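You operate a simulated robot arm through the tools that you are given. There is no shell and no other tool. Be economical: measure what you need, move in short steps, check, and stop when the job is done.

Carry out the task below with a simulated robot arm. There is one attempt and no reset: what you move stays moved.

JOB
Open the right bench drawer, put the white-collar vial on the free end of the island away in the inside of the right bench drawer, then shut the drawer. Stack the bottle labelled "MIX" from the far corner of the island on top of the bottle that says "water". Put the small plain beaker on the dark grey mat away on the free end of the island. Take the purple stopper and leave it in the white tray. Take the teal tube grip and put it on top of the yellow carton on the far corner of the island. Open the orange drawer. Do these in any order. Set down upright: white-collar vial, small plain beaker.

It is judged by the outcome, as a careful person would: the job done as asked, and still so three seconds after it is handed in. It fails if anything else is knocked over, pushed out of place, dropped, spilled or broken. A push-on lid holds only when it is set on centred and level and pressed home; a screw cap is set on level and turned clockwise until tight.

ROBOT AND FRAMES
A 5-joint arm with a two-finger parallel gripper on a trunk, on a base that drives. Base frame: it is fixed to the floor where the robot stands at the start and does not move with it; the origin is under the middle of the robot, x ahead of it, y to its left, z up; the surface under the hand at the start is at about z = 850. Lengths are in mm, angles in rad, forces in N, time in s.
It reaches about 1134 mm from its shoulder. Its first joint turns from -2.601 to 2.601 rad. Places, roughly: free end of the island [0, 2800, 800]; inside of the right bench drawer [800, -100, 700]; mix bottle, small violet dye bottle, tall white-ca [-500, 3500, 1000]; orange drawer [-1200, -1100, 700]; purple stopper [-500, 5250, 750]; right bench drawer [800, -100, 700]; small plain beaker [-500, 3500, 1000]; teal tube grip [-250, 3500, 750]; white tray (22x15x4 cm) [-500, 5000, 900]; white-collar vial [-250, 2500, 1000]; yellow carton [-250, 3250, 1000]. Payload 1.57 kg.
The tool frame sits at the grasp point between the pads (the TCP): z along the fingers, y along the line on which they close. The tips reach 30 mm beyond it. Largest opening 110 mm; finger width 24, thickness 12; the body of the gripper, 48 by 112 mm, starts 78 mm behind the TCP.
Orientation is told as [roll, pitch, yaw] about the base's x, y, z axes, in that order, counted from this pose: with the fingers straight down and closing along the base's y, the tool's x points along the base's -x, its y along +y and its z along -z.

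CONTROLS
- The arm moves only by the tool jog_arm. Its arguments are lists of equal length, an entry for each row: "rotation": the turn, a rotation vector about the tool's x, y, z in degrees, a list of three; "travel": the shift along the tool's x, y, z in mm, a list of three; "gripper": the opening, from 0 (shut) to 1 (fully open). In form: {"rotation": [[rx, ry, rz], ...], "travel": [[dx, dy, dz], ...], "gripper": [gripper, ...]}. A call has 1 to 10 rows; each row shifts and turns the commanded pose from where the row before left it, along the tool's axes as they then stand. Rows are played at 5 a second. More than 50 mm and 0.15 rad between two rows, or a gripper value outside its range, and nothing of the call is played. A pose out of reach is approached as far as the arm can. The call stops where the force on the tool passes 40 N (or 10 N more than at its start, if that is more) or the arm is blocked; 0.2 s more then pass. Each finger travels about 72 mm/s and halts on what it meets, pressing with about 21 N; the grip force reading is that of the motor and also rises with nothing between the fingers. The clock runs only during rows and for 0.2 s after the last one: add rows that do not move to give the fingers time. It gives the time, the measured TCP pose, the force on the tool (base axes), the opening and the grip force at its end, in the units of the frame above (readings bear some noise), with the torque about the TCP (base axes, N m) and any sound that the robot's microphone picked up, and new pictures: "views" is both (left out), scene, wrist or none.
- Cameras (640 x 400 px; columns grow to the right, rows downward): "scene" is now at [-34.2, 147.6, 1719.6]; the picture's right is [-0.98, -0.18, -0.00], its down [-0.16, 0.88, -0.44] and it looks along [0.08, -0.43, -0.90] (base axes); focal length 274 px, centre (320, 200). "wrist" rides on the gripper at [70, 16, -141] in the tool frame; the picture's right is [-0.23, 0.97, 0.00], its down [-0.86, -0.20, -0.48] and it looks along [-0.47, -0.11, 0.88] (tool axes); focal length 222 px, centre (320, 200). There is no depth. A picture from a camera that has moved, and an enlarged one, comes with that camera's place and axes in the base frame and with its lens.
- slide_trunk(by): slides the trunk up (or, below 0, down) by that many mm; the arm and the scene camera ride with it, the base frame stays. It gives what a move gives, with no picture.
- roll_base(legs): drives the robot by 1 to 6 legs, each [ahead, turn to the left] in mm and rad, along the robot's own axes; the way and the turn of a leg run together, so that a leg with both is an arc; at most 1500 mm and 3.142 rad a leg. The arm and the cameras ride along, it lands a little off, and it stops where it bumps. It gives what a move gives, and a new picture of the scene camera.
- pan_tilt(pan, tilt): turns the head with the scene camera to pan (to the left, within 2.705 rad either way) and tilt (down, from -0.506 to 1.204), counted from straight ahead of the robot. It gives what a move gives, and a new picture of the scene camera.
- enlarge(camera, box): a new picture of the part [left, top, right, bottom] of that camera's present view, enlarged. It takes no simulated time.
- hand_in(): hands the job in; it is judged then, once.

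Go step by step. Nothing tells you exact positions but the pictures and the camera data: compare them with the known pose of the tool, close in by small moves and look again before you grip or let go. The budget is 196 turns and 260 pictures, counting those below and the enlarged ones. Unless the task says otherwise, let go and move clear before handing in.

The tools are called as a command line: name --argument value ..., lists and objects as JSON in quotes. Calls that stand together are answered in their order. jog_arm: Moves the arm, as the interface text tells. Its arguments: {"type":"object","properties":{"rotation":{"type":"array","items":{"type":"array","items":{"type":"number"}}},"travel":{"type":"array","items":{"type":"array","items":{"type":"number"}}},"gripper":{"type":"array","items":{"type":"number"}},"views":{"type":"string","enum":["both","scene","wrist","none"]}},"required":["rotation","travel","gripper"]} The other tools are called the same way: slide_trunk (by) slides the trunk up or down; roll_base (legs) drives the base; pan_tilt (pan, tilt) turns the head that bears the scene camera; enlarge (camera, box) takes an enlarged picture of a part of a camera's view; hand_in () hands the job in.

At the start:

```text
t: 0.0
ee_pos: [488.1, -434.7, 1025.9]
ee_rot: [0.0, 0.001, -0.001]
ft_force: [-0.5, 0.7, 0.8]
moment: [0.01, -0.02, -0.04]
grip_width: 109.9
grasp_force: 0.1
trunk travel left (down, up): [-760.0, 210.0]
robot x, y, heading: [2.8, 40.6, 0.004]
head pan, tilt: [-1.396, 1.117]
```

scene: 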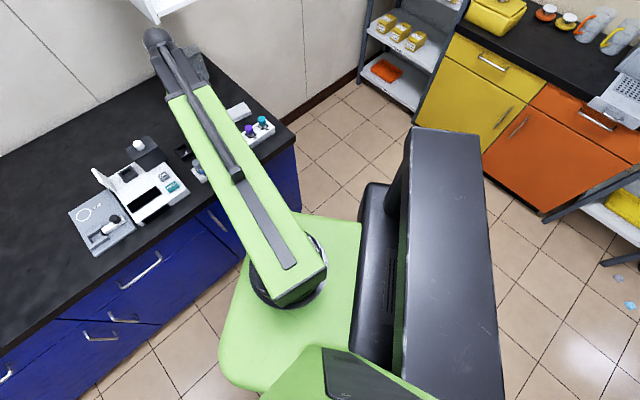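
wrist: 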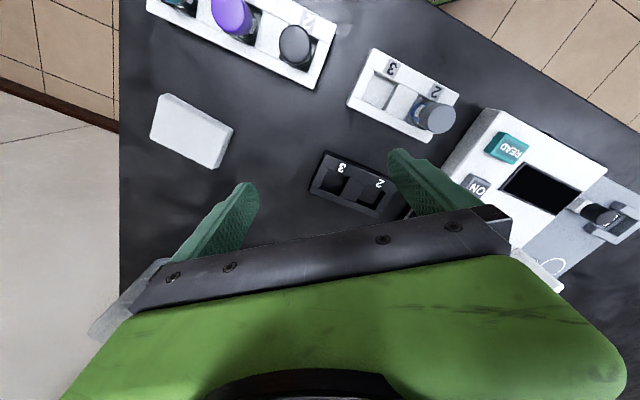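

I see the bench with blue drawers ahead-right and an orange/yellow cabinet behind; I'll look around first to find the island and drawers.

pan_tilt --pan 0 --tilt 0.9

pan_tilt --pan 1.57 --tilt 0.35

pan_tilt --pan -2.4 --tilt 0.6

```text
t: 1.5
ee_pos: [487.3, -435.9, 1026.9]
ee_rot: [0.001, 0.001, -0.001]
ft_force: [0.3, -0.1, 0.1]
moment: [0.0, -0.01, 0.01]
grip_width: 110.1
grasp_force: 0.1
trunk travel left (down, up): [-760.0, 210.0]
robot x, y, heading: [3.7, 34.2, 0.005]
head pan, tilt: [0.0, 0.901]
camera scene: at [30.4, 208.6, 1734.6], right [0.0, -1.0, 0.0], down [-0.78, 0.0, -0.62], along [0.62, 0.0, -0.78], focal length 274 px, centre (320, 200)
```

scene: 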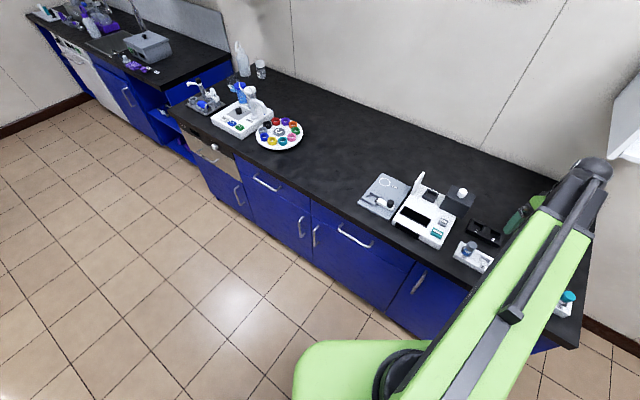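

```text
t: 3.2
ee_pos: [488.1, -436.6, 1026.2]
ee_rot: [0.0, 0.001, -0.001]
ft_force: [-0.1, -0.3, 0.3]
moment: [-0.01, 0.01, 0.01]
grip_width: 109.9
grasp_force: 0.0
trunk travel left (down, up): [-760.0, 210.0]
robot x, y, heading: [0.3, 39.2, -0.001]
head pan, tilt: [1.571, 0.351]
camera scene: at [-45.1, 301.7, 1782.1], right [1.0, 0.0, 0.0], down [0.0, -0.34, -0.94], along [0.0, 0.94, -0.34], focal length 274 px, centre (320, 200)
```

scene: 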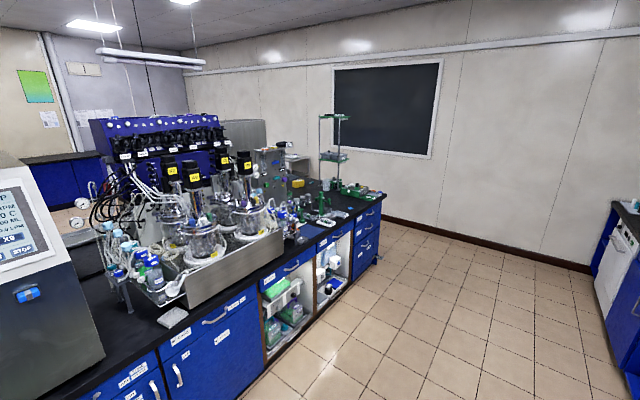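

```text
t: 6.4
ee_pos: [488.3, -436.5, 1025.2]
ee_rot: [-0.001, -0.001, -0.001]
ft_force: [0.4, 0.6, 0.1]
moment: [0.0, 0.01, 0.05]
grip_width: 110.0
grasp_force: 0.0
trunk travel left (down, up): [-760.0, 210.0]
robot x, y, heading: [5.5, 41.9, 0.005]
head pan, tilt: [-2.4, 0.6]
camera scene: at [-110.1, 148.7, 1759.3], right [-0.68, 0.74, 0.0], down [0.42, 0.38, -0.83], along [-0.61, -0.56, -0.56], focal length 274 px, centre (320, 200)
```

scene: 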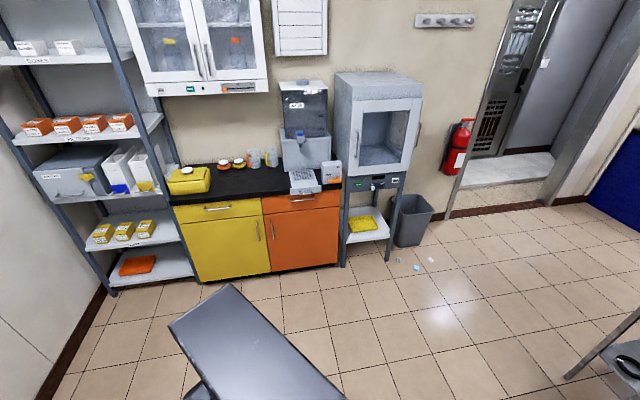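

The room's furniture runs about 52° off my x axis; the orange drawer is behind-right and the bench drawer ahead. I'll get a better look at the bench drawers.

pan_tilt --pan -0.1 --tilt 1.0

enlarge --camera "scene" --box '[180, 100, 500, 300]'

```text
t: 8.6
ee_pos: [488.3, -435.6, 1026.8]
ee_rot: [0.001, 0.001, -0.002]
ft_force: [0.4, -0.2, -0.7]
moment: [-0.01, -0.01, -0.01]
grip_width: 110.2
grasp_force: 0.2
trunk travel left (down, up): [-760.0, 210.0]
robot x, y, heading: [0.3, 36.8, 0.001]
head pan, tilt: [-0.099, 1.0]
camera scene: at [24.3, 201.7, 1727.4], right [-0.1, -1.0, 0.0], down [-0.84, 0.08, -0.54], along [0.54, -0.05, -0.84], focal length 274 px, centre (320, 200)
```

scene: 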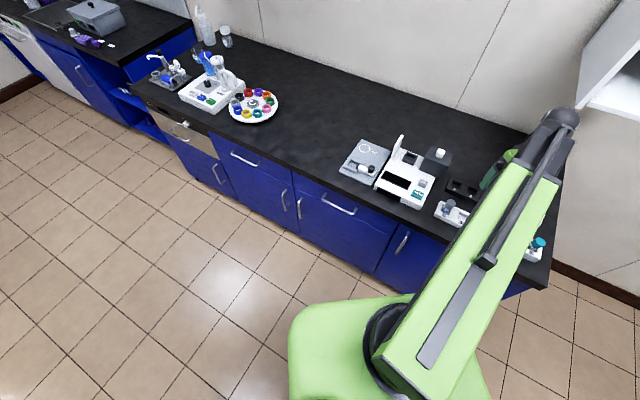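

```text
2.00 times, centred on (340, 200) of scene
camera zoom: at [24.3, 201.7, 1727.4], right [-0.1, -1.0, 0.0], down [-0.84, 0.08, -0.54], along [0.54, -0.05, -0.84], focal length 547 px, centre (280, 200)
```

zoom: 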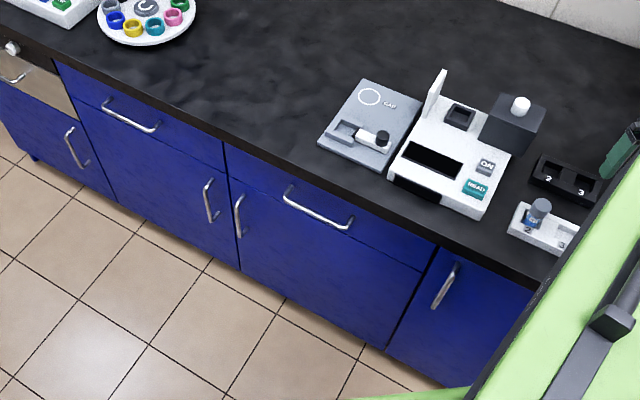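

The right bench drawer's handle is near (640, 60, 735), facing back toward the robot at about 128°. I'll raise the trunk and tuck in the hand before repositioning square to it.

slide_trunk --by 200

jog_arm --rotation '[[0, 0, 0], [0, 0, 0], [0, 0, 0], [0, 0, 0]]' --travel '[[23, 30, 0], [23, 30, 0], [23, 30, 0], [23, 30, 0]]' --gripper '[1, 1, 1, 1]' --views "wrist"

roll_base --legs '[[0, 1.571], [560, 0], [0, -2.243]]'

```text
t: 10.7
ee_pos: [488.2, -435.0, 1227.5]
ee_rot: [0.0, -0.003, -0.003]
ft_force: [-0.5, 0.3, -0.6]
moment: [0.03, 0.01, 0.03]
grip_width: 109.9
grasp_force: 0.1
trunk travel left (down, up): [-960.0, 10.0]
robot x, y, heading: [-0.4, 37.6, 0.002]
head pan, tilt: [-0.099, 1.0]
```

```text
t: 11.7
ee_pos: [413.6, -339.4, 1225.5]
ee_rot: [0.001, 0.003, -0.003]
ft_force: [-0.4, 0.0, -1.4]
moment: [0.01, 0.01, 0.01]
grip_width: 109.9
grasp_force: 0.1
out of reach, approached as far as the arm can: row 4
trunk travel left (down, up): [-960.0, 10.0]
robot x, y, heading: [0.6, 38.9, 0.004]
head pan, tilt: [-0.099, 1.0]
camera wrist: at [344.3, -322.5, 1368.4], right [0.23, 0.97, 0.0], down [0.86, -0.2, 0.48], along [0.46, -0.11, -0.88], focal length 222 px, centre (320, 200)
```

wrist: 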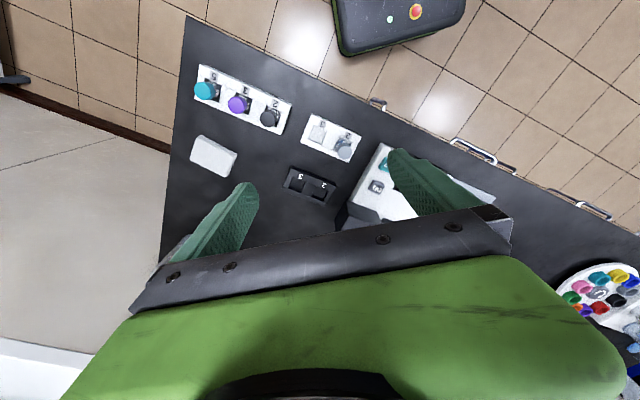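

```text
t: 24.1
ee_pos: [100.3, 23.0, 1226.1]
ee_rot: [0.044, 0.047, -0.665]
ft_force: [0.1, 0.6, 0.3]
moment: [-0.01, 0.04, 0.0]
grip_width: 110.0
grasp_force: 0.1
trunk travel left (down, up): [-960.0, 10.0]
robot x, y, heading: [-34.5, 553.4, -0.648]
head pan, tilt: [-0.099, 1.0]
camera scene: at [85.7, 667.5, 1927.4], right [-0.68, -0.73, 0.0], down [-0.62, 0.57, -0.54], along [0.4, -0.37, -0.84], focal length 274 px, centre (320, 200)
```

scene: 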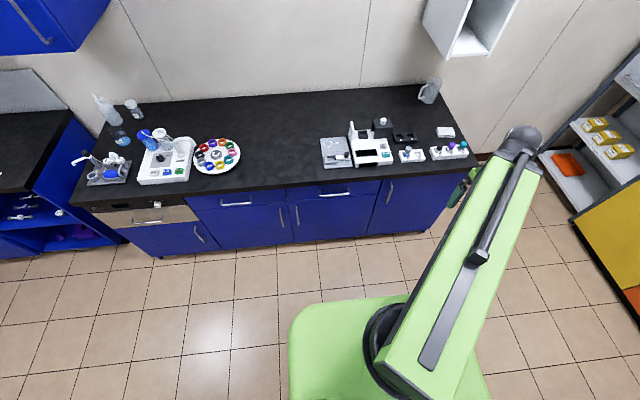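

Now the bench is nearly square to me. Enlarging the drawer handle to locate it.

enlarge --camera "scene" --box '[200, 130, 440, 280]'

```text
2.67 times, centred on (320, 205) of scene
camera zoom: at [85.7, 667.5, 1927.4], right [-0.68, -0.73, 0.0], down [-0.62, 0.57, -0.54], along [0.4, -0.37, -0.84], focal length 730 px, centre (320, 187)
```

zoom: 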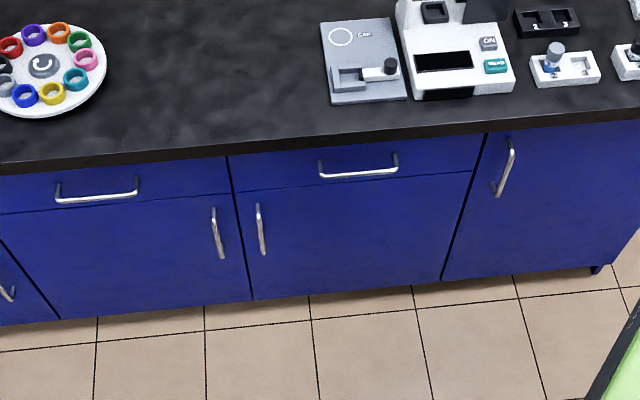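

Handle is at about (627, 67, 740). I'll back off 200 mm, swing the hand out on the handle's line, and pitch the tool horizontal.

roll_base --legs '[[-200, -0.035]]'

jog_arm --rotation '[[0, 0, 0], [0, 0, 0], [0, 0, 0], [0, 0, 0], [0, 0, 0], [0, 0, 0], [0, 0, 0], [0, 0, 0], [0, 0, 0], [0, 0, 0]]' --travel '[[-30, 36, 0], [-30, 36, 0], [-30, 36, 0], [-30, 36, 0], [-30, 36, 0], [-30, 36, 0], [-30, 36, 0], [-30, 36, 0], [-30, 36, 0], [-30, 36, 0]]' --gripper '[1, 1, 1, 1, 1, 1, 1, 1, 1, 1]' --views "none"

jog_arm --rotation '[[0, -8, 0], [0, -8, 0], [0, -8, 0], [0, -8, 0], [0, -8, 0], [0, -8, 0], [0, -8, 0], [0, -8, 0], [0, -8, 0], [0, -8, 0]]' --travel '[[0, 0, 0], [0, 0, 0], [0, 0, 0], [0, 0, 0], [0, 0, 0], [0, 0, 0], [0, 0, 0], [0, 0, 0], [0, 0, 0], [0, 0, 0]]' --gripper '[1, 1, 1, 1, 1, 1, 1, 1, 1, 1]' --views "wrist"

```text
t: 25.6
ee_pos: [-75.6, 142.8, 1228.5]
ee_rot: [0.045, 0.052, -0.696]
ft_force: [0.1, -0.5, 0.8]
moment: [-0.03, -0.07, 0.0]
grip_width: 109.9
grasp_force: 0.1
trunk travel left (down, up): [-960.0, 10.0]
robot x, y, heading: [-191.0, 674.3, -0.685]
head pan, tilt: [-0.099, 1.0]
camera scene: at [-73.4, 786.9, 1927.5], right [-0.71, -0.71, 0.0], down [-0.59, 0.59, -0.54], along [0.38, -0.38, -0.84], focal length 274 px, centre (320, 200)
```

scene: 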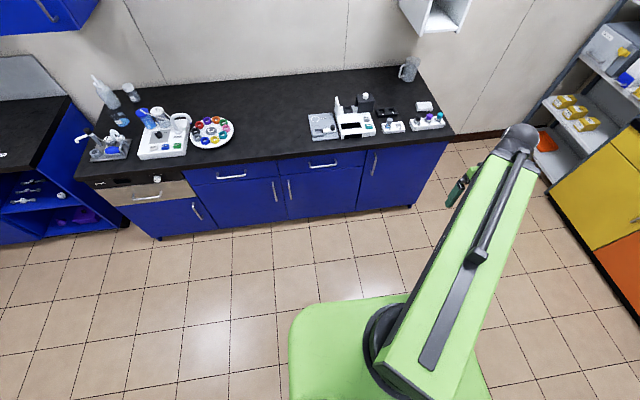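

```text
t: 27.8
ee_pos: [389.0, 226.9, 1226.9]
ee_rot: [0.046, 0.051, -0.693]
ft_force: [0.0, -0.1, 0.5]
moment: [0.0, 0.01, 0.0]
grip_width: 110.1
grasp_force: 0.0
trunk travel left (down, up): [-960.0, 10.0]
robot x, y, heading: [-193.0, 677.5, -0.684]
head pan, tilt: [-0.099, 1.0]
```

```text
t: 30.0
ee_pos: [444.2, 181.9, 1411.0]
ee_rot: [0.201, -1.338, -0.892]
ft_force: [-0.1, -0.7, 0.7]
moment: [0.02, 0.01, 0.0]
grip_width: 109.9
grasp_force: 0.1
out of reach, approached as far as the arm can: row 2, 3, 4, 5, 6, 7, 8, 9, 10
trunk travel left (down, up): [-960.0, 10.0]
robot x, y, heading: [-191.6, 674.1, -0.688]
head pan, tilt: [-0.099, 1.0]
camera wrist: at [339.5, 295.2, 1376.5], right [0.66, 0.71, 0.27], down [-0.37, -0.01, 0.93], along [0.66, -0.71, 0.25], focal length 222 px, centre (320, 200)
```

wrist: 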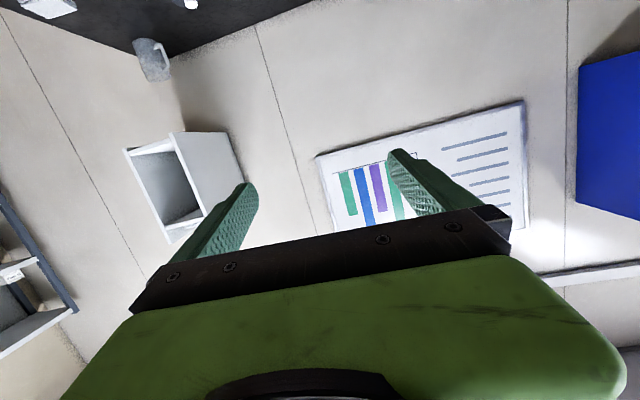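

The tool is now nearly horizontal and on the handle's line, about 215 mm short. Lowering the trunk to handle height.

slide_trunk --by -660

jog_arm --rotation '[[0, -5, 0]]' --travel '[[0, 0, 0]]' --gripper '[1]' --views "both"

```text
refused: -660 is not a number from -400 to 400
```

```text
t: 30.4
ee_pos: [448.8, 179.4, 1431.2]
ee_rot: [0.324, -1.425, -1.019]
ft_force: [-0.4, -0.1, 0.0]
moment: [0.02, -0.03, -0.03]
grip_width: 110.0
grasp_force: 0.0
out of reach, approached as far as the arm can: row 1
trunk travel left (down, up): [-960.0, 10.0]
robot x, y, heading: [-193.5, 672.4, -0.686]
head pan, tilt: [-0.099, 1.0]
camera scene: at [-70.5, 785.5, 1927.3], right [-0.71, -0.71, 0.0], down [-0.59, 0.6, -0.54], along [0.38, -0.38, -0.84], focal length 274 px, centre (320, 200)
camera wrist: at [345.7, 290.9, 1383.7], right [0.64, 0.72, 0.27], down [-0.43, 0.04, 0.9], along [0.64, -0.69, 0.33], focal length 222 px, centre (320, 200)
```

scene: 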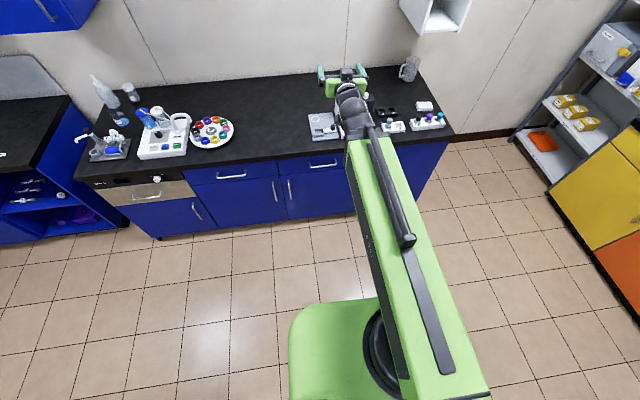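
wrist: 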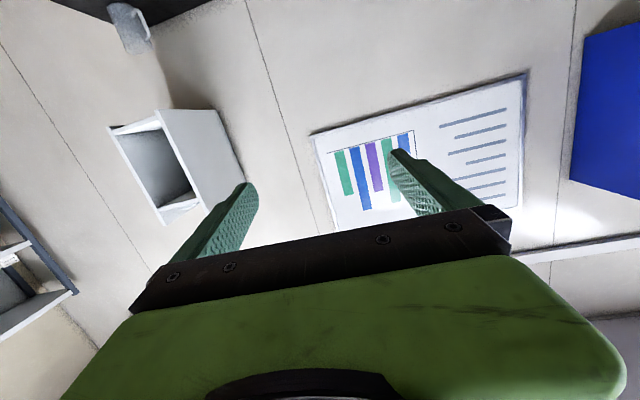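

Lowering in two slides.

slide_trunk --by -400

slide_trunk --by -290

jog_arm --rotation '[[0, 0, 8], [0, 0, 8], [0, 0, 8], [0, 0, 8], [0, 0, 8], [0, 0, 8], [0, 0, 8], [0, 0, 8], [0, 0, 8], [0, 0, 8]]' --travel '[[0, 0, 0], [0, 0, 0], [0, 0, 0], [0, 0, 0], [0, 0, 0], [0, 0, 0], [0, 0, 0], [0, 0, 0], [0, 0, 0], [0, 0, 0]]' --gripper '[1, 1, 1, 1, 1, 1, 1, 1, 1, 1]' --views "both"

```text
t: 34.3
ee_pos: [448.3, 180.5, 1030.2]
ee_rot: [0.315, -1.422, -1.009]
ft_force: [0.5, 0.0, 0.7]
moment: [-0.02, -0.05, -0.01]
grip_width: 110.2
grasp_force: 0.0
trunk travel left (down, up): [-560.0, 410.0]
robot x, y, heading: [-190.9, 678.0, -0.685]
head pan, tilt: [-0.099, 1.0]
```

```text
t: 37.2
ee_pos: [448.9, 180.1, 741.2]
ee_rot: [0.317, -1.424, -1.007]
ft_force: [-0.8, -0.5, -0.5]
moment: [0.02, 0.02, -0.01]
grip_width: 110.2
grasp_force: 0.1
trunk travel left (down, up): [-270.0, 700.0]
robot x, y, heading: [-193.6, 676.4, -0.685]
head pan, tilt: [-0.099, 1.0]
```

```text
t: 39.4
ee_pos: [448.9, 180.3, 741.6]
ee_rot: [1.428, -0.125, -2.244]
ft_force: [-0.5, -0.6, -0.2]
moment: [-0.02, -0.01, -0.01]
grip_width: 110.1
grasp_force: 0.0
trunk travel left (down, up): [-270.0, 700.0]
robot x, y, heading: [-191.9, 673.9, -0.687]
head pan, tilt: [-0.099, 1.0]
camera scene: at [-70.4, 785.4, 1237.3], right [-0.71, -0.71, 0.0], down [-0.59, 0.6, -0.54], along [0.38, -0.38, -0.84], focal length 274 px, centre (320, 200)
camera wrist: at [386.7, 323.6, 769.0], right [0.04, -0.17, 0.98], down [-0.93, -0.36, -0.02], along [0.36, -0.92, -0.17], focal length 222 px, centre (320, 200)
```

scene: 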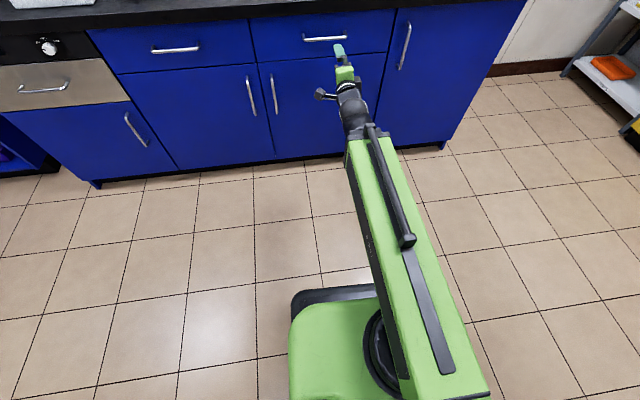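
wrist: 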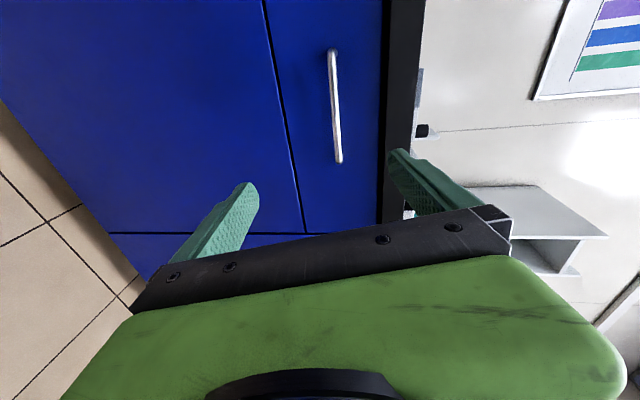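

The wrist picture confirms the handle at (629, 69, 739). I'll level the tool, half-close the fingers and advance on the bar.

jog_arm --rotation '[[-8, 0, 0], [0, 0, 8], [0, 0, 0], [0, 0, 0], [0, 0, 0], [0, 0, 0]]' --travel '[[0, 0, 0], [0, 0, 0], [5, 0, 35], [5, 0, 35], [5, 0, 35], [5, 0, 30]]' --gripper '[0.6, 0.6, 0.6, 0.6, 0.6, 0.6]' --views "both"

```text
t: 40.8
ee_pos: [566.4, 104.9, 770.0]
ee_rot: [1.555, -0.042, -2.252]
ft_force: [-0.1, -0.2, -0.8]
moment: [-0.02, 0.06, 0.03]
grip_width: 66.0
grasp_force: 0.0
out of reach, approached as far as the arm can: row 1, 2
trunk travel left (down, up): [-270.0, 700.0]
robot x, y, heading: [-190.0, 674.8, -0.683]
head pan, tilt: [-0.099, 1.0]
camera scene: at [-70.5, 785.4, 1237.3], right [-0.71, -0.71, 0.0], down [-0.59, 0.6, -0.54], along [0.38, -0.38, -0.84], focal length 274 px, centre (320, 200)
camera wrist: at [501.2, 249.4, 787.1], right [-0.11, -0.16, 0.98], down [-0.92, -0.37, -0.16], along [0.38, -0.92, -0.1], focal length 222 px, centre (320, 200)
```

scene: 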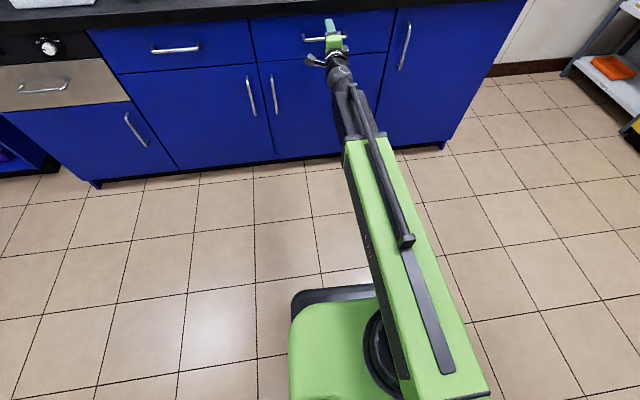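
wrist: 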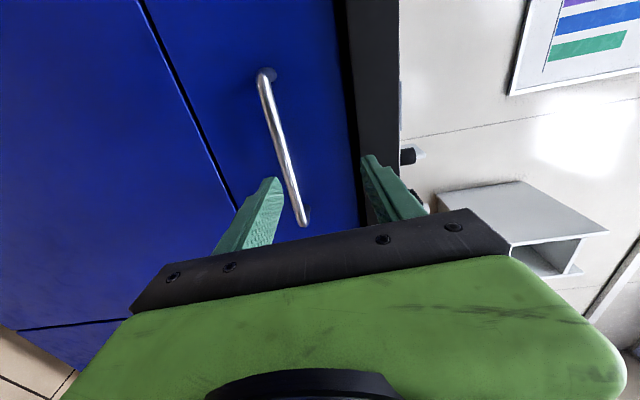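

The fingers are about 30 mm above the bar; lowering, then advancing the last 58 mm.

jog_arm --rotation '[[0, 0, 0], [0, 0, 0], [0, 0, 0]]' --travel '[[0, -29, 0], [5, 0, 30], [5, 0, 28]]' --gripper '[0.6, 0.6, 0.6]' --views "wrist"

```text
t: 41.4
ee_pos: [589.0, 94.4, 771.1]
ee_rot: [1.555, -0.04, -2.256]
ft_force: [-11.6, 9.6, 1.9]
moment: [0.35, 0.31, 0.18]
grip_width: 64.0
grasp_force: 0.1
out of reach, approached as far as the arm can: row 1
trunk travel left (down, up): [-270.0, 700.0]
robot x, y, heading: [-193.2, 674.0, -0.684]
head pan, tilt: [-0.099, 1.0]
stopped in row 3: the force on the tool passed its limit at 107 N (the readings are from after the stop); the commanded pose is now the measured one
camera wrist: at [523.3, 237.4, 788.4], right [-0.11, -0.15, 0.98], down [-0.92, -0.36, -0.16], along [0.38, -0.92, -0.1], focal length 222 px, centre (320, 200)
```

wrist: 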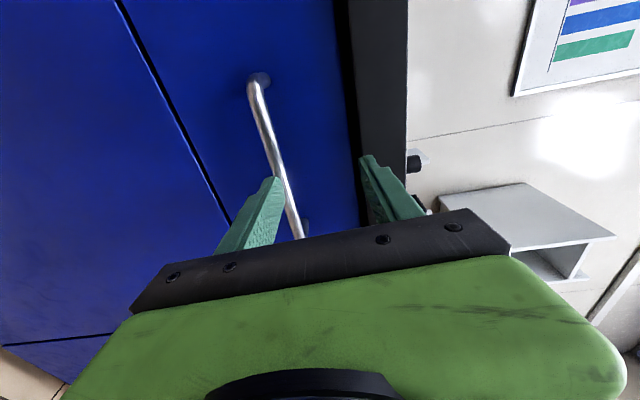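

The arm couldn't lower that way, and a fingertip touched the bar. I'll back off, lower by the trunk, and retry.

jog_arm --rotation '[[0, 0, 0]]' --travel '[[0, 0, -35]]' --gripper '[0.6]' --views "none"

slide_trunk --by -31

jog_arm --rotation '[[0, 0, 0], [0, 0, 0], [0, 0, 0]]' --travel '[[10, 0, 25], [5, 0, 25], [0, 0, 20]]' --gripper '[0.6, 0.6, 0.6]' --views "wrist"

```text
t: 41.8
ee_pos: [562.6, 113.5, 770.2]
ee_rot: [1.556, -0.042, -2.254]
ft_force: [0.2, 0.3, -0.3]
moment: [-0.01, 0.01, 0.02]
grip_width: 66.0
grasp_force: 0.1
trunk travel left (down, up): [-270.0, 700.0]
robot x, y, heading: [-191.3, 672.9, -0.688]
head pan, tilt: [-0.099, 1.0]
```

```text
t: 42.6
ee_pos: [560.9, 114.5, 740.0]
ee_rot: [1.556, -0.041, -2.256]
ft_force: [0.7, 0.2, 0.2]
moment: [-0.01, 0.02, -0.03]
grip_width: 66.0
grasp_force: 0.1
trunk travel left (down, up): [-239.0, 731.0]
robot x, y, heading: [-196.2, 675.6, -0.688]
head pan, tilt: [-0.099, 1.0]
```

```text
t: 43.4
ee_pos: [626.3, 80.2, 738.2]
ee_rot: [1.552, -0.04, -2.253]
ft_force: [0.6, 0.5, 0.1]
moment: [0.03, 0.02, 0.0]
grip_width: 66.1
grasp_force: 0.0
trunk travel left (down, up): [-239.0, 731.0]
robot x, y, heading: [-190.6, 674.1, -0.685]
head pan, tilt: [-0.099, 1.0]
camera wrist: at [561.8, 225.5, 756.0], right [-0.1, -0.16, 0.98], down [-0.92, -0.36, -0.16], along [0.38, -0.92, -0.11], focal length 222 px, centre (320, 200)
```

wrist: 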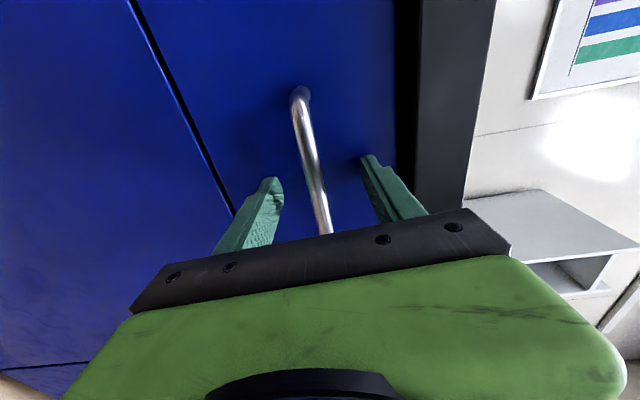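

The bar sits between the fingers. Closing and then backing the base to pull the drawer.

jog_arm --rotation '[[0, 0, 0], [0, 0, 0], [0, 0, 0], [0, 0, 0]]' --travel '[[0, 0, 0], [0, 0, 0], [0, 0, 0], [0, 0, 0]]' --gripper '[0.05, 0, 0, 0]' --views "none"

roll_base --legs '[[-150, 0]]'

```text
t: 44.4
ee_pos: [626.5, 81.0, 738.4]
ee_rot: [1.551, -0.041, -2.255]
ft_force: [-6.8, 5.4, -14.4]
moment: [0.59, -0.51, -0.17]
grip_width: 12.8
grasp_force: 30.0
trunk travel left (down, up): [-239.0, 731.0]
robot x, y, heading: [-192.8, 677.0, -0.687]
head pan, tilt: [-0.099, 1.0]
```

```text
t: 45.8
ee_pos: [507.8, 175.7, 738.8]
ee_rot: [1.551, -0.04, -2.259]
ft_force: [-14.0, -19.0, -9.9]
moment: [0.54, -0.44, -0.02]
grip_width: 12.5
grasp_force: 29.7
trunk travel left (down, up): [-239.0, 731.0]
robot x, y, heading: [-309.0, 769.7, -0.691]
head pan, tilt: [-0.099, 1.0]
camera scene: at [-188.0, 879.8, 1206.6], right [-0.71, -0.71, 0.0], down [-0.59, 0.6, -0.54], along [0.38, -0.38, -0.84], focal length 274 px, centre (320, 200)
```

scene: 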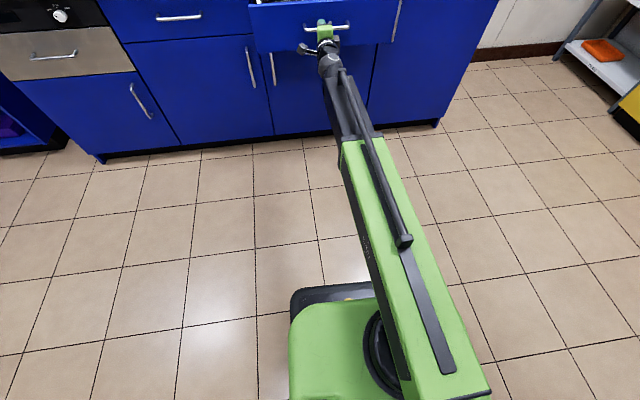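

The drawer slid out 150 mm. Pulling a bit further.

roll_base --legs '[[-120, 0]]'

pan_tilt --pan 0 --tilt 0.7

```text
t: 47.0
ee_pos: [412.5, 251.1, 738.2]
ee_rot: [1.55, -0.04, -2.261]
ft_force: [-11.0, -19.3, -7.7]
moment: [0.56, -0.42, 0.0]
grip_width: 12.7
grasp_force: 29.5
trunk travel left (down, up): [-239.0, 731.0]
robot x, y, heading: [-403.8, 849.7, -0.69]
head pan, tilt: [-0.099, 1.0]
camera scene: at [-281.6, 956.6, 1206.6], right [-0.71, -0.71, 0.0], down [-0.59, 0.6, -0.54], along [0.38, -0.38, -0.84], focal length 274 px, centre (320, 200)
```

scene: 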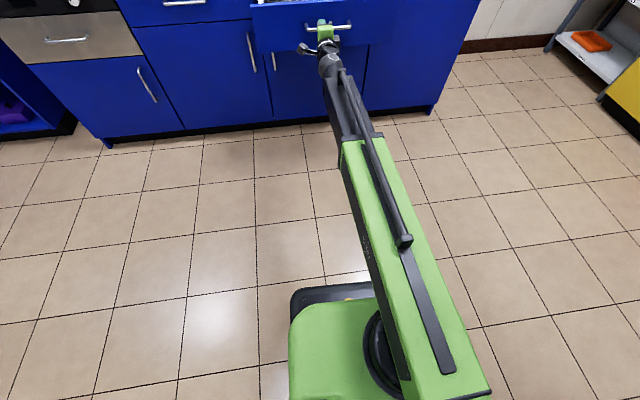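

```text
t: 47.8
ee_pos: [412.2, 251.6, 738.5]
ee_rot: [1.55, -0.041, -2.26]
ft_force: [-1.1, -5.1, -6.7]
moment: [0.61, -0.38, -0.58]
grip_width: 12.6
grasp_force: 29.6
trunk travel left (down, up): [-239.0, 731.0]
robot x, y, heading: [-405.5, 847.1, -0.687]
head pan, tilt: [0.0, 0.7]
camera scene: at [-264.6, 952.9, 1229.7], right [-0.63, -0.77, 0.0], down [-0.5, 0.41, -0.76], along [0.59, -0.48, -0.65], focal length 274 px, centre (320, 200)
```

scene: 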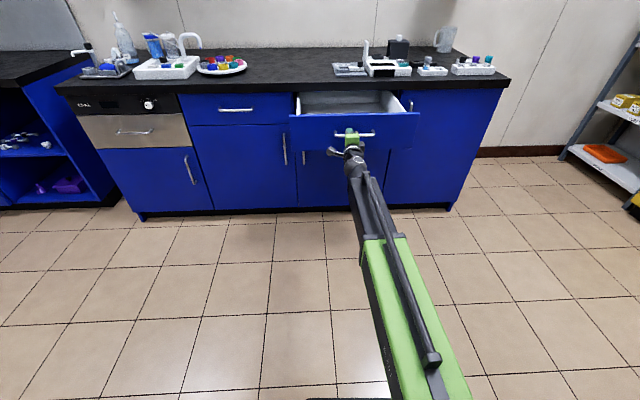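

The drawer is open about 270 mm. Releasing, backing off and raising the arm.

jog_arm --rotation '[[0, 0, 0], [0, 0, 0], [0, 0, 0], [0, 0, 0], [0, 0, 0]]' --travel '[[0, 0, 0], [0, 0, 0], [0, 0, -30], [0, 0, -40], [0, 0, -40]]' --gripper '[0.6, 0.6, 0.6, 0.6, 0.6]' --views "none"

slide_trunk --by 400

slide_trunk --by 250

pan_tilt --pan 2.1 --tilt 0.6

```text
t: 49.0
ee_pos: [328.1, 320.2, 740.2]
ee_rot: [1.552, -0.039, -2.259]
ft_force: [0.4, -0.2, -0.3]
moment: [-0.03, 0.01, 0.02]
grip_width: 66.0
grasp_force: 0.0
trunk travel left (down, up): [-239.0, 731.0]
robot x, y, heading: [-403.1, 846.2, -0.688]
head pan, tilt: [0.0, 0.7]
```

```text
t: 52.9
ee_pos: [326.8, 322.0, 1139.3]
ee_rot: [1.553, -0.04, -2.26]
ft_force: [-0.9, -0.5, -0.1]
moment: [-0.03, -0.03, 0.02]
grip_width: 65.9
grasp_force: 0.0
trunk travel left (down, up): [-639.0, 331.0]
robot x, y, heading: [-406.3, 851.4, -0.691]
head pan, tilt: [0.0, 0.7]
```

```text
t: 55.4
ee_pos: [328.0, 321.9, 1388.6]
ee_rot: [1.553, -0.04, -2.262]
ft_force: [0.0, 0.0, -0.7]
moment: [-0.01, 0.03, 0.03]
grip_width: 66.2
grasp_force: 0.1
trunk travel left (down, up): [-889.0, 81.0]
robot x, y, heading: [-401.6, 849.7, -0.685]
head pan, tilt: [0.0, 0.7]
```

```text
t: 57.4
ee_pos: [327.4, 320.9, 1390.0]
ee_rot: [1.554, -0.039, -2.26]
ft_force: [0.0, -0.6, -0.1]
moment: [0.0, -0.03, 0.02]
grip_width: 65.8
grasp_force: 0.1
trunk travel left (down, up): [-889.0, 81.0]
robot x, y, heading: [-398.9, 850.0, -0.692]
head pan, tilt: [2.1, 0.6]
camera scene: at [-316.7, 1095.0, 1888.3], right [0.99, -0.16, 0.0], down [-0.09, -0.56, -0.83], along [0.13, 0.81, -0.56], focal length 274 px, centre (320, 200)
```

scene: 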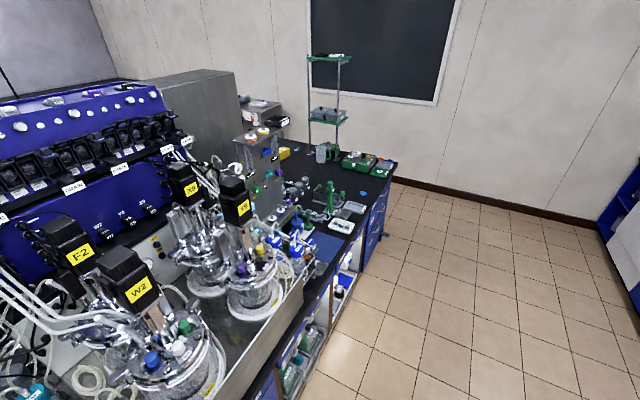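

Let me zoom onto the island's far end.

enlarge --camera "scene" --box '[210, 80, 410, 205]'

enlarge --camera "scene" --box '[240, 180, 400, 280]'

```text
3.20 times, centred on (310, 142) of scene
camera zoom: at [-316.7, 1095.0, 1888.3], right [0.99, -0.16, 0.0], down [-0.09, -0.56, -0.83], along [0.13, 0.81, -0.56], focal length 876 px, centre (352, 384)
```

zoom: 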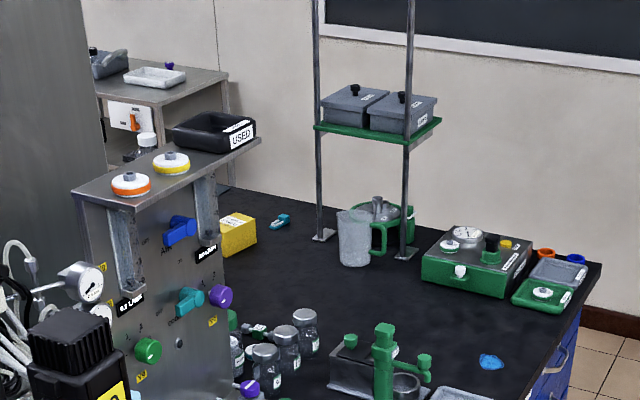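

```text
4.00 times, centred on (320, 230) of scene
camera zoom: at [-316.7, 1095.0, 1888.3], right [0.99, -0.16, 0.0], down [-0.09, -0.56, -0.83], along [0.13, 0.81, -0.56], focal length 1094 px, centre (320, 80)
```

zoom: 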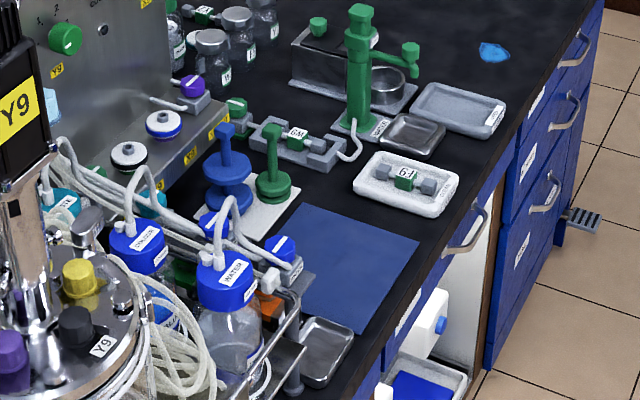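

The island end lies around (650, 3060) with a 1.1 m passage beyond it. I'll drive along the aisle toward it and look.

roll_base --legs '[[0, 1.576], [1500, 0], [400, 0]]'

pan_tilt --pan 0.9 --tilt 0.6

```text
t: 60.9
ee_pos: [265.1, 1442.6, 1391.2]
ee_rot: [1.556, -0.037, -0.902]
ft_force: [0.0, -0.8, 0.3]
moment: [-0.01, 0.04, 0.18]
grip_width: 65.6
grasp_force: 0.1
trunk travel left (down, up): [-889.0, 81.0]
robot x, y, heading: [-426.6, 874.2, 0.663]
head pan, tilt: [2.1, 0.6]
stopped in leg 1: the robot was blocked; the commanded pose is now the measured one
camera scene: at [-646.4, 1000.9, 1889.3], right [0.37, 0.93, 0.0], down [0.52, -0.2, -0.83], along [-0.77, 0.31, -0.56], focal length 274 px, centre (320, 200)
```

scene: 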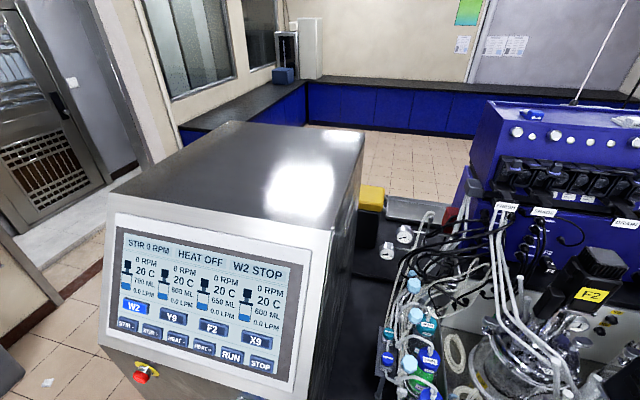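

```text
t: 62.3
ee_pos: [262.5, 1452.8, 1391.0]
ee_rot: [1.553, -0.04, -0.899]
ft_force: [0.4, 0.4, 0.3]
moment: [0.04, 0.01, 0.0]
grip_width: 65.8
grasp_force: 0.1
trunk travel left (down, up): [-889.0, 81.0]
robot x, y, heading: [-422.6, 873.2, 0.662]
head pan, tilt: [0.901, 0.6]
camera scene: at [-565.5, 1066.4, 1888.3], right [1.0, 0.0, 0.0], down [0.0, -0.57, -0.82], along [0.0, 0.82, -0.57], focal length 274 px, centre (320, 200)
```

scene: 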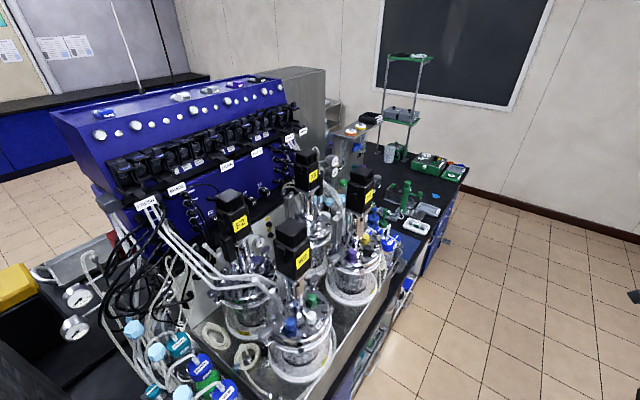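

The base corner touched the island while turning. I'll roll ahead on the present heading first, then straighten.

roll_base --legs '[[700, 0], [700, 0.225]]'

pan_tilt --pan 1.2 --tilt 0.6

```text
t: 69.5
ee_pos: [1147.8, 2508.1, 1389.1]
ee_rot: [1.553, -0.041, -0.672]
ft_force: [0.5, -0.3, -0.1]
moment: [-0.01, -0.04, 0.02]
grip_width: 65.7
grasp_force: 0.0
trunk travel left (down, up): [-889.0, 81.0]
robot x, y, heading: [610.5, 1785.7, 0.903]
head pan, tilt: [0.901, 0.6]
camera scene: at [430.1, 1942.1, 1888.3], right [0.97, 0.23, 0.0], down [0.13, -0.55, -0.82], along [-0.19, 0.8, -0.57], focal length 274 px, centre (320, 200)
```

scene: 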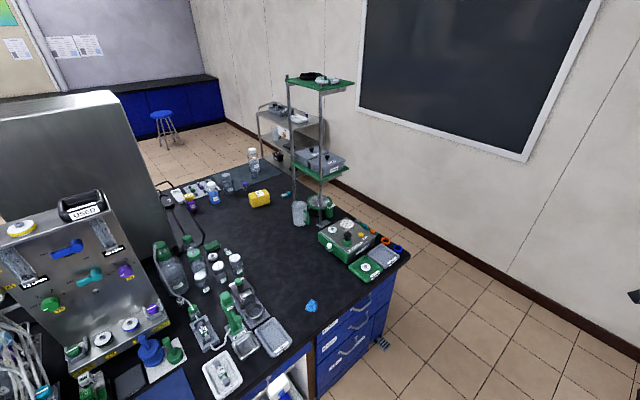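

```text
t: 70.3
ee_pos: [1147.9, 2507.7, 1390.0]
ee_rot: [1.553, -0.044, -0.671]
ft_force: [0.0, -0.6, -0.4]
moment: [-0.01, -0.04, -0.02]
grip_width: 66.1
grasp_force: 0.0
trunk travel left (down, up): [-889.0, 81.0]
robot x, y, heading: [613.4, 1789.8, 0.897]
head pan, tilt: [1.201, 0.6]
camera scene: at [405.0, 1931.8, 1888.3], right [0.86, 0.5, 0.0], down [0.28, -0.49, -0.83], along [-0.42, 0.71, -0.56], focal length 274 px, centre (320, 200)
```

scene: 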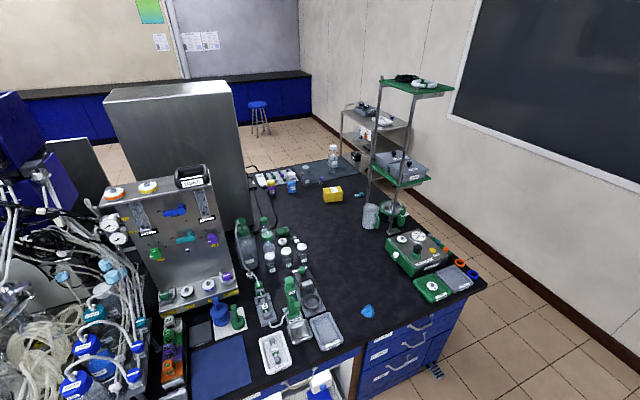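

Much better view. Zooming into the island's groups of items.

enlarge --camera "scene" --box '[240, 140, 400, 240]'

enlarge --camera "scene" --box '[220, 210, 380, 310]'

enlarge --camera "scene" --box '[330, 90, 490, 190]'

```text
4.00 times, centred on (320, 190) of scene
camera zoom: at [405.0, 1931.8, 1888.3], right [0.86, 0.5, 0.0], down [0.28, -0.49, -0.83], along [-0.42, 0.71, -0.56], focal length 1094 px, centre (320, 240)
```

zoom: 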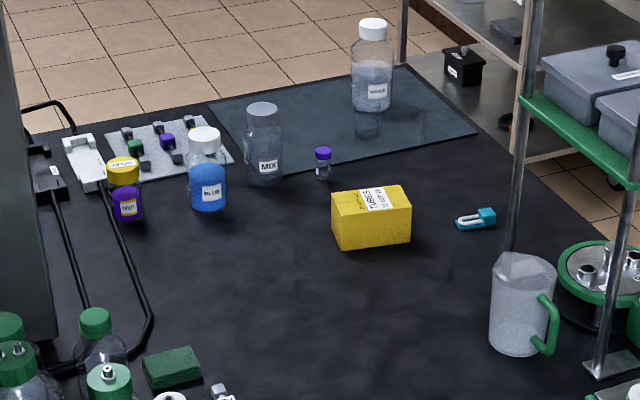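

```text
4.00 times, centred on (300, 260) of scene
camera zoom: at [405.0, 1931.8, 1888.3], right [0.86, 0.5, 0.0], down [0.28, -0.49, -0.83], along [-0.42, 0.71, -0.56], focal length 1094 px, centre (400, -40)
```

zoom: 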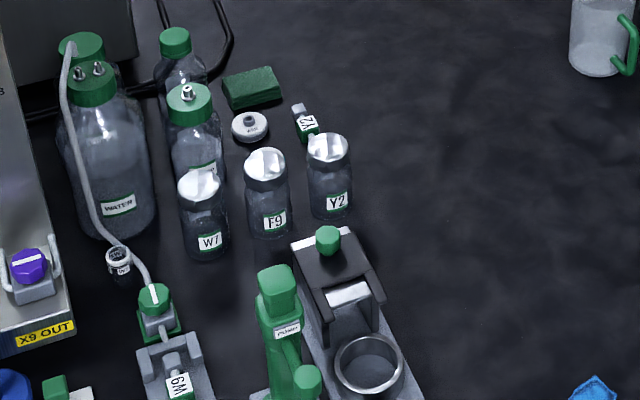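

```text
4.00 times, centred on (410, 140) of scene
camera zoom: at [405.0, 1931.8, 1888.3], right [0.86, 0.5, 0.0], down [0.28, -0.49, -0.83], along [-0.42, 0.71, -0.56], focal length 1094 px, centre (-40, 440)
```

zoom: 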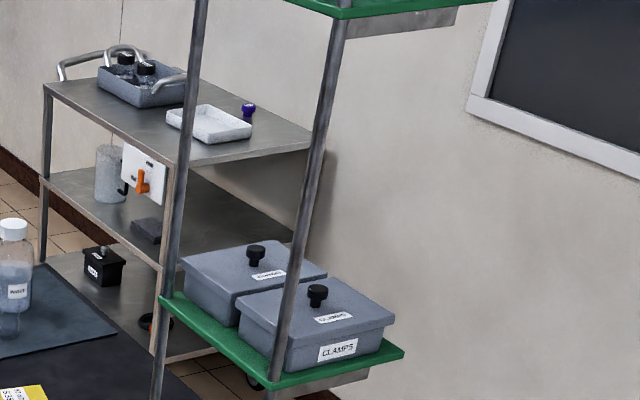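

I can identify everything: vial near (-310, 2500), MIX (-537, 3351), WATER (-508, 3707) and the plain beaker (-464, 3607) on the grey mat, carton (-304, 3327), teal grip (-156, 3432). I'll turn to face the island at the vial.

roll_base --legs '[[0, 1.562], [200, 0]]'

pan_tilt --pan 0.05 --tilt 0.8

```text
t: 72.7
ee_pos: [555.4, 2680.9, 1392.1]
ee_rot: [1.557, -0.041, 0.034]
ft_force: [-0.6, -0.6, 0.1]
moment: [-0.03, 0.0, 0.0]
grip_width: 66.0
grasp_force: 0.0
trunk travel left (down, up): [-889.0, 81.0]
robot x, y, heading: [604.7, 1789.8, 1.547]
head pan, tilt: [1.201, 0.6]
stopped in leg 1: the robot was blocked; the commanded pose is now the measured one
camera scene: at [350.0, 1773.9, 1888.5], right [0.38, 0.93, 0.0], down [0.52, -0.21, -0.83], along [-0.76, 0.31, -0.56], focal length 274 px, centre (320, 200)
```

scene: 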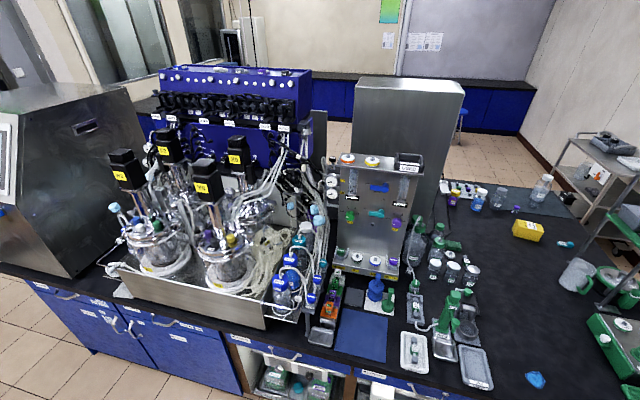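

```text
t: 74.0
ee_pos: [554.9, 2684.9, 1389.1]
ee_rot: [1.553, -0.041, 0.035]
ft_force: [0.5, 0.7, -0.1]
moment: [0.0, 0.01, 0.0]
grip_width: 66.0
grasp_force: 0.0
trunk travel left (down, up): [-889.0, 81.0]
robot x, y, heading: [601.4, 1788.9, 1.553]
head pan, tilt: [0.051, 0.799]
camera scene: at [427.8, 1826.1, 1871.5], right [1.0, 0.03, 0.0], down [0.02, -0.72, -0.7], along [-0.02, 0.7, -0.72], focal length 274 px, centre (320, 200)
```

scene: 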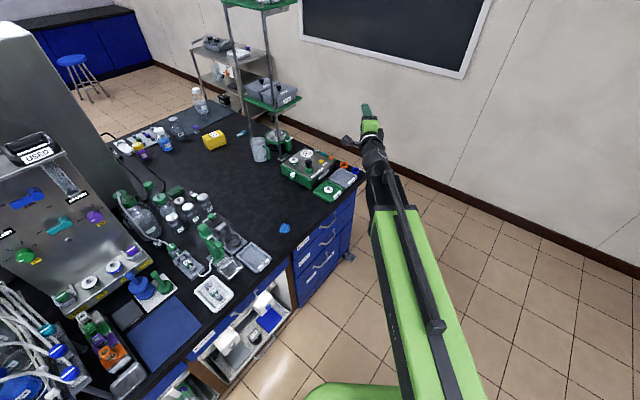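

Blocked again at a place I don't expect; let me look down around the base for what's touching.

pan_tilt --pan 1.6 --tilt 1.2

pan_tilt --pan -1.6 --tilt 1.1

pan_tilt --pan 2.7 --tilt 1.1

```text
t: 75.7
ee_pos: [555.3, 2684.7, 1389.8]
ee_rot: [1.553, -0.044, 0.036]
ft_force: [-0.3, 0.6, -0.1]
moment: [0.03, 0.02, 0.0]
grip_width: 65.8
grasp_force: 0.1
trunk travel left (down, up): [-889.0, 81.0]
robot x, y, heading: [601.4, 1790.6, 1.551]
head pan, tilt: [1.6, 1.201]
camera scene: at [374.5, 1744.8, 1843.7], right [-0.01, 1.0, 0.0], down [0.93, 0.01, -0.36], along [-0.36, 0.0, -0.93], focal length 274 px, centre (320, 200)
```

scene: 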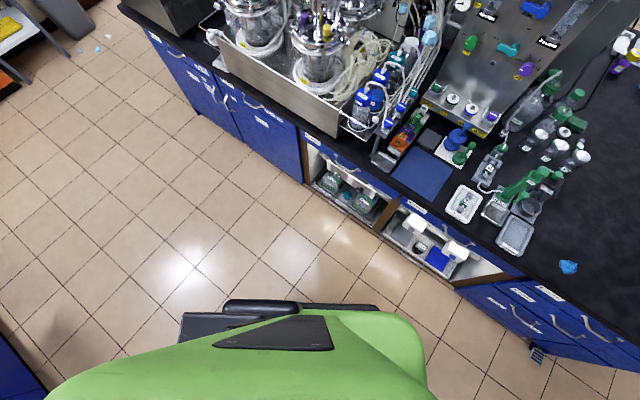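

```text
t: 78.4
ee_pos: [554.9, 2685.1, 1389.2]
ee_rot: [1.554, -0.041, 0.035]
ft_force: [0.0, -1.1, -0.4]
moment: [-0.02, 0.03, -0.01]
grip_width: 66.1
grasp_force: 0.0
trunk travel left (down, up): [-889.0, 81.0]
robot x, y, heading: [601.7, 1786.7, 1.554]
head pan, tilt: [-1.6, 1.1]
camera scene: at [493.5, 1742.3, 1849.7], right [-0.05, -1.0, 0.0], down [-0.89, 0.04, -0.45], along [0.45, -0.02, -0.89], focal length 274 px, centre (320, 200)
```

scene: 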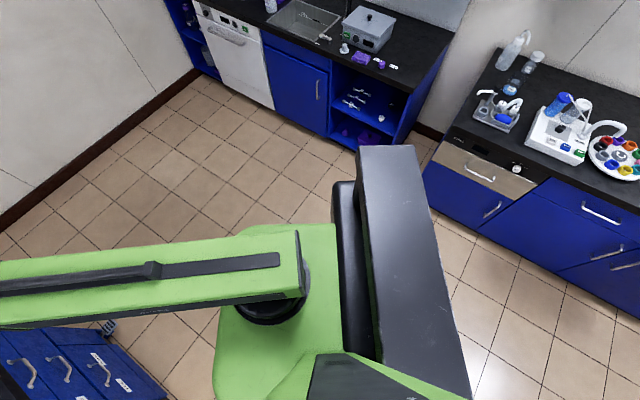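

```text
t: 81.9
ee_pos: [554.8, 2684.1, 1390.4]
ee_rot: [1.554, -0.042, 0.038]
ft_force: [0.2, 1.0, 0.4]
moment: [0.0, 0.01, -0.01]
grip_width: 66.2
grasp_force: 0.1
trunk travel left (down, up): [-889.0, 81.0]
robot x, y, heading: [603.6, 1787.8, 1.546]
head pan, tilt: [2.7, 1.1]
camera scene: at [402.4, 1688.8, 1849.7], right [-0.9, 0.44, 0.0], down [0.4, 0.8, -0.45], along [-0.2, -0.41, -0.89], focal length 274 px, centre (320, 200)
```

scene: 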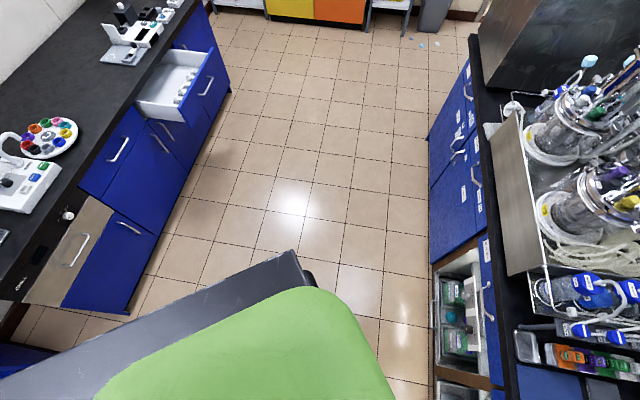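

Nothing is touching that I can see. I'll retry a smaller turn.

roll_base --legs '[[0, 0.3]]'

```text
t: 83.6
ee_pos: [280.3, 2626.5, 1389.8]
ee_rot: [1.554, -0.042, 0.349]
ft_force: [0.3, -0.5, 0.1]
moment: [0.0, -0.01, 0.0]
grip_width: 65.7
grasp_force: 0.0
trunk travel left (down, up): [-889.0, 81.0]
robot x, y, heading: [594.6, 1782.5, 1.836]
head pan, tilt: [2.7, 1.1]
stopped in leg 1: the robot was blocked; the commanded pose is now the measured one
camera scene: at [429.9, 1633.7, 1849.6], right [-0.98, 0.18, 0.0], down [0.16, 0.88, -0.45], along [-0.08, -0.45, -0.89], focal length 274 px, centre (320, 200)
```

scene: 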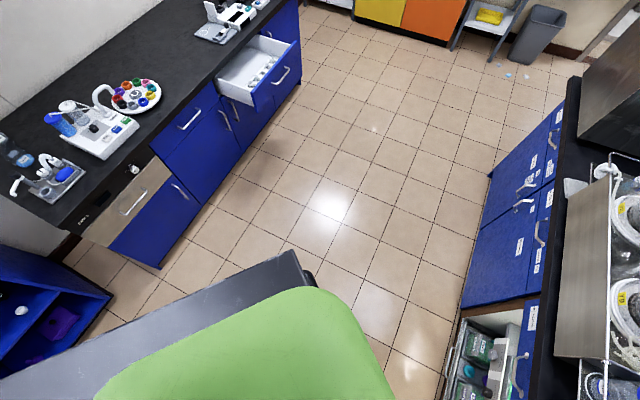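

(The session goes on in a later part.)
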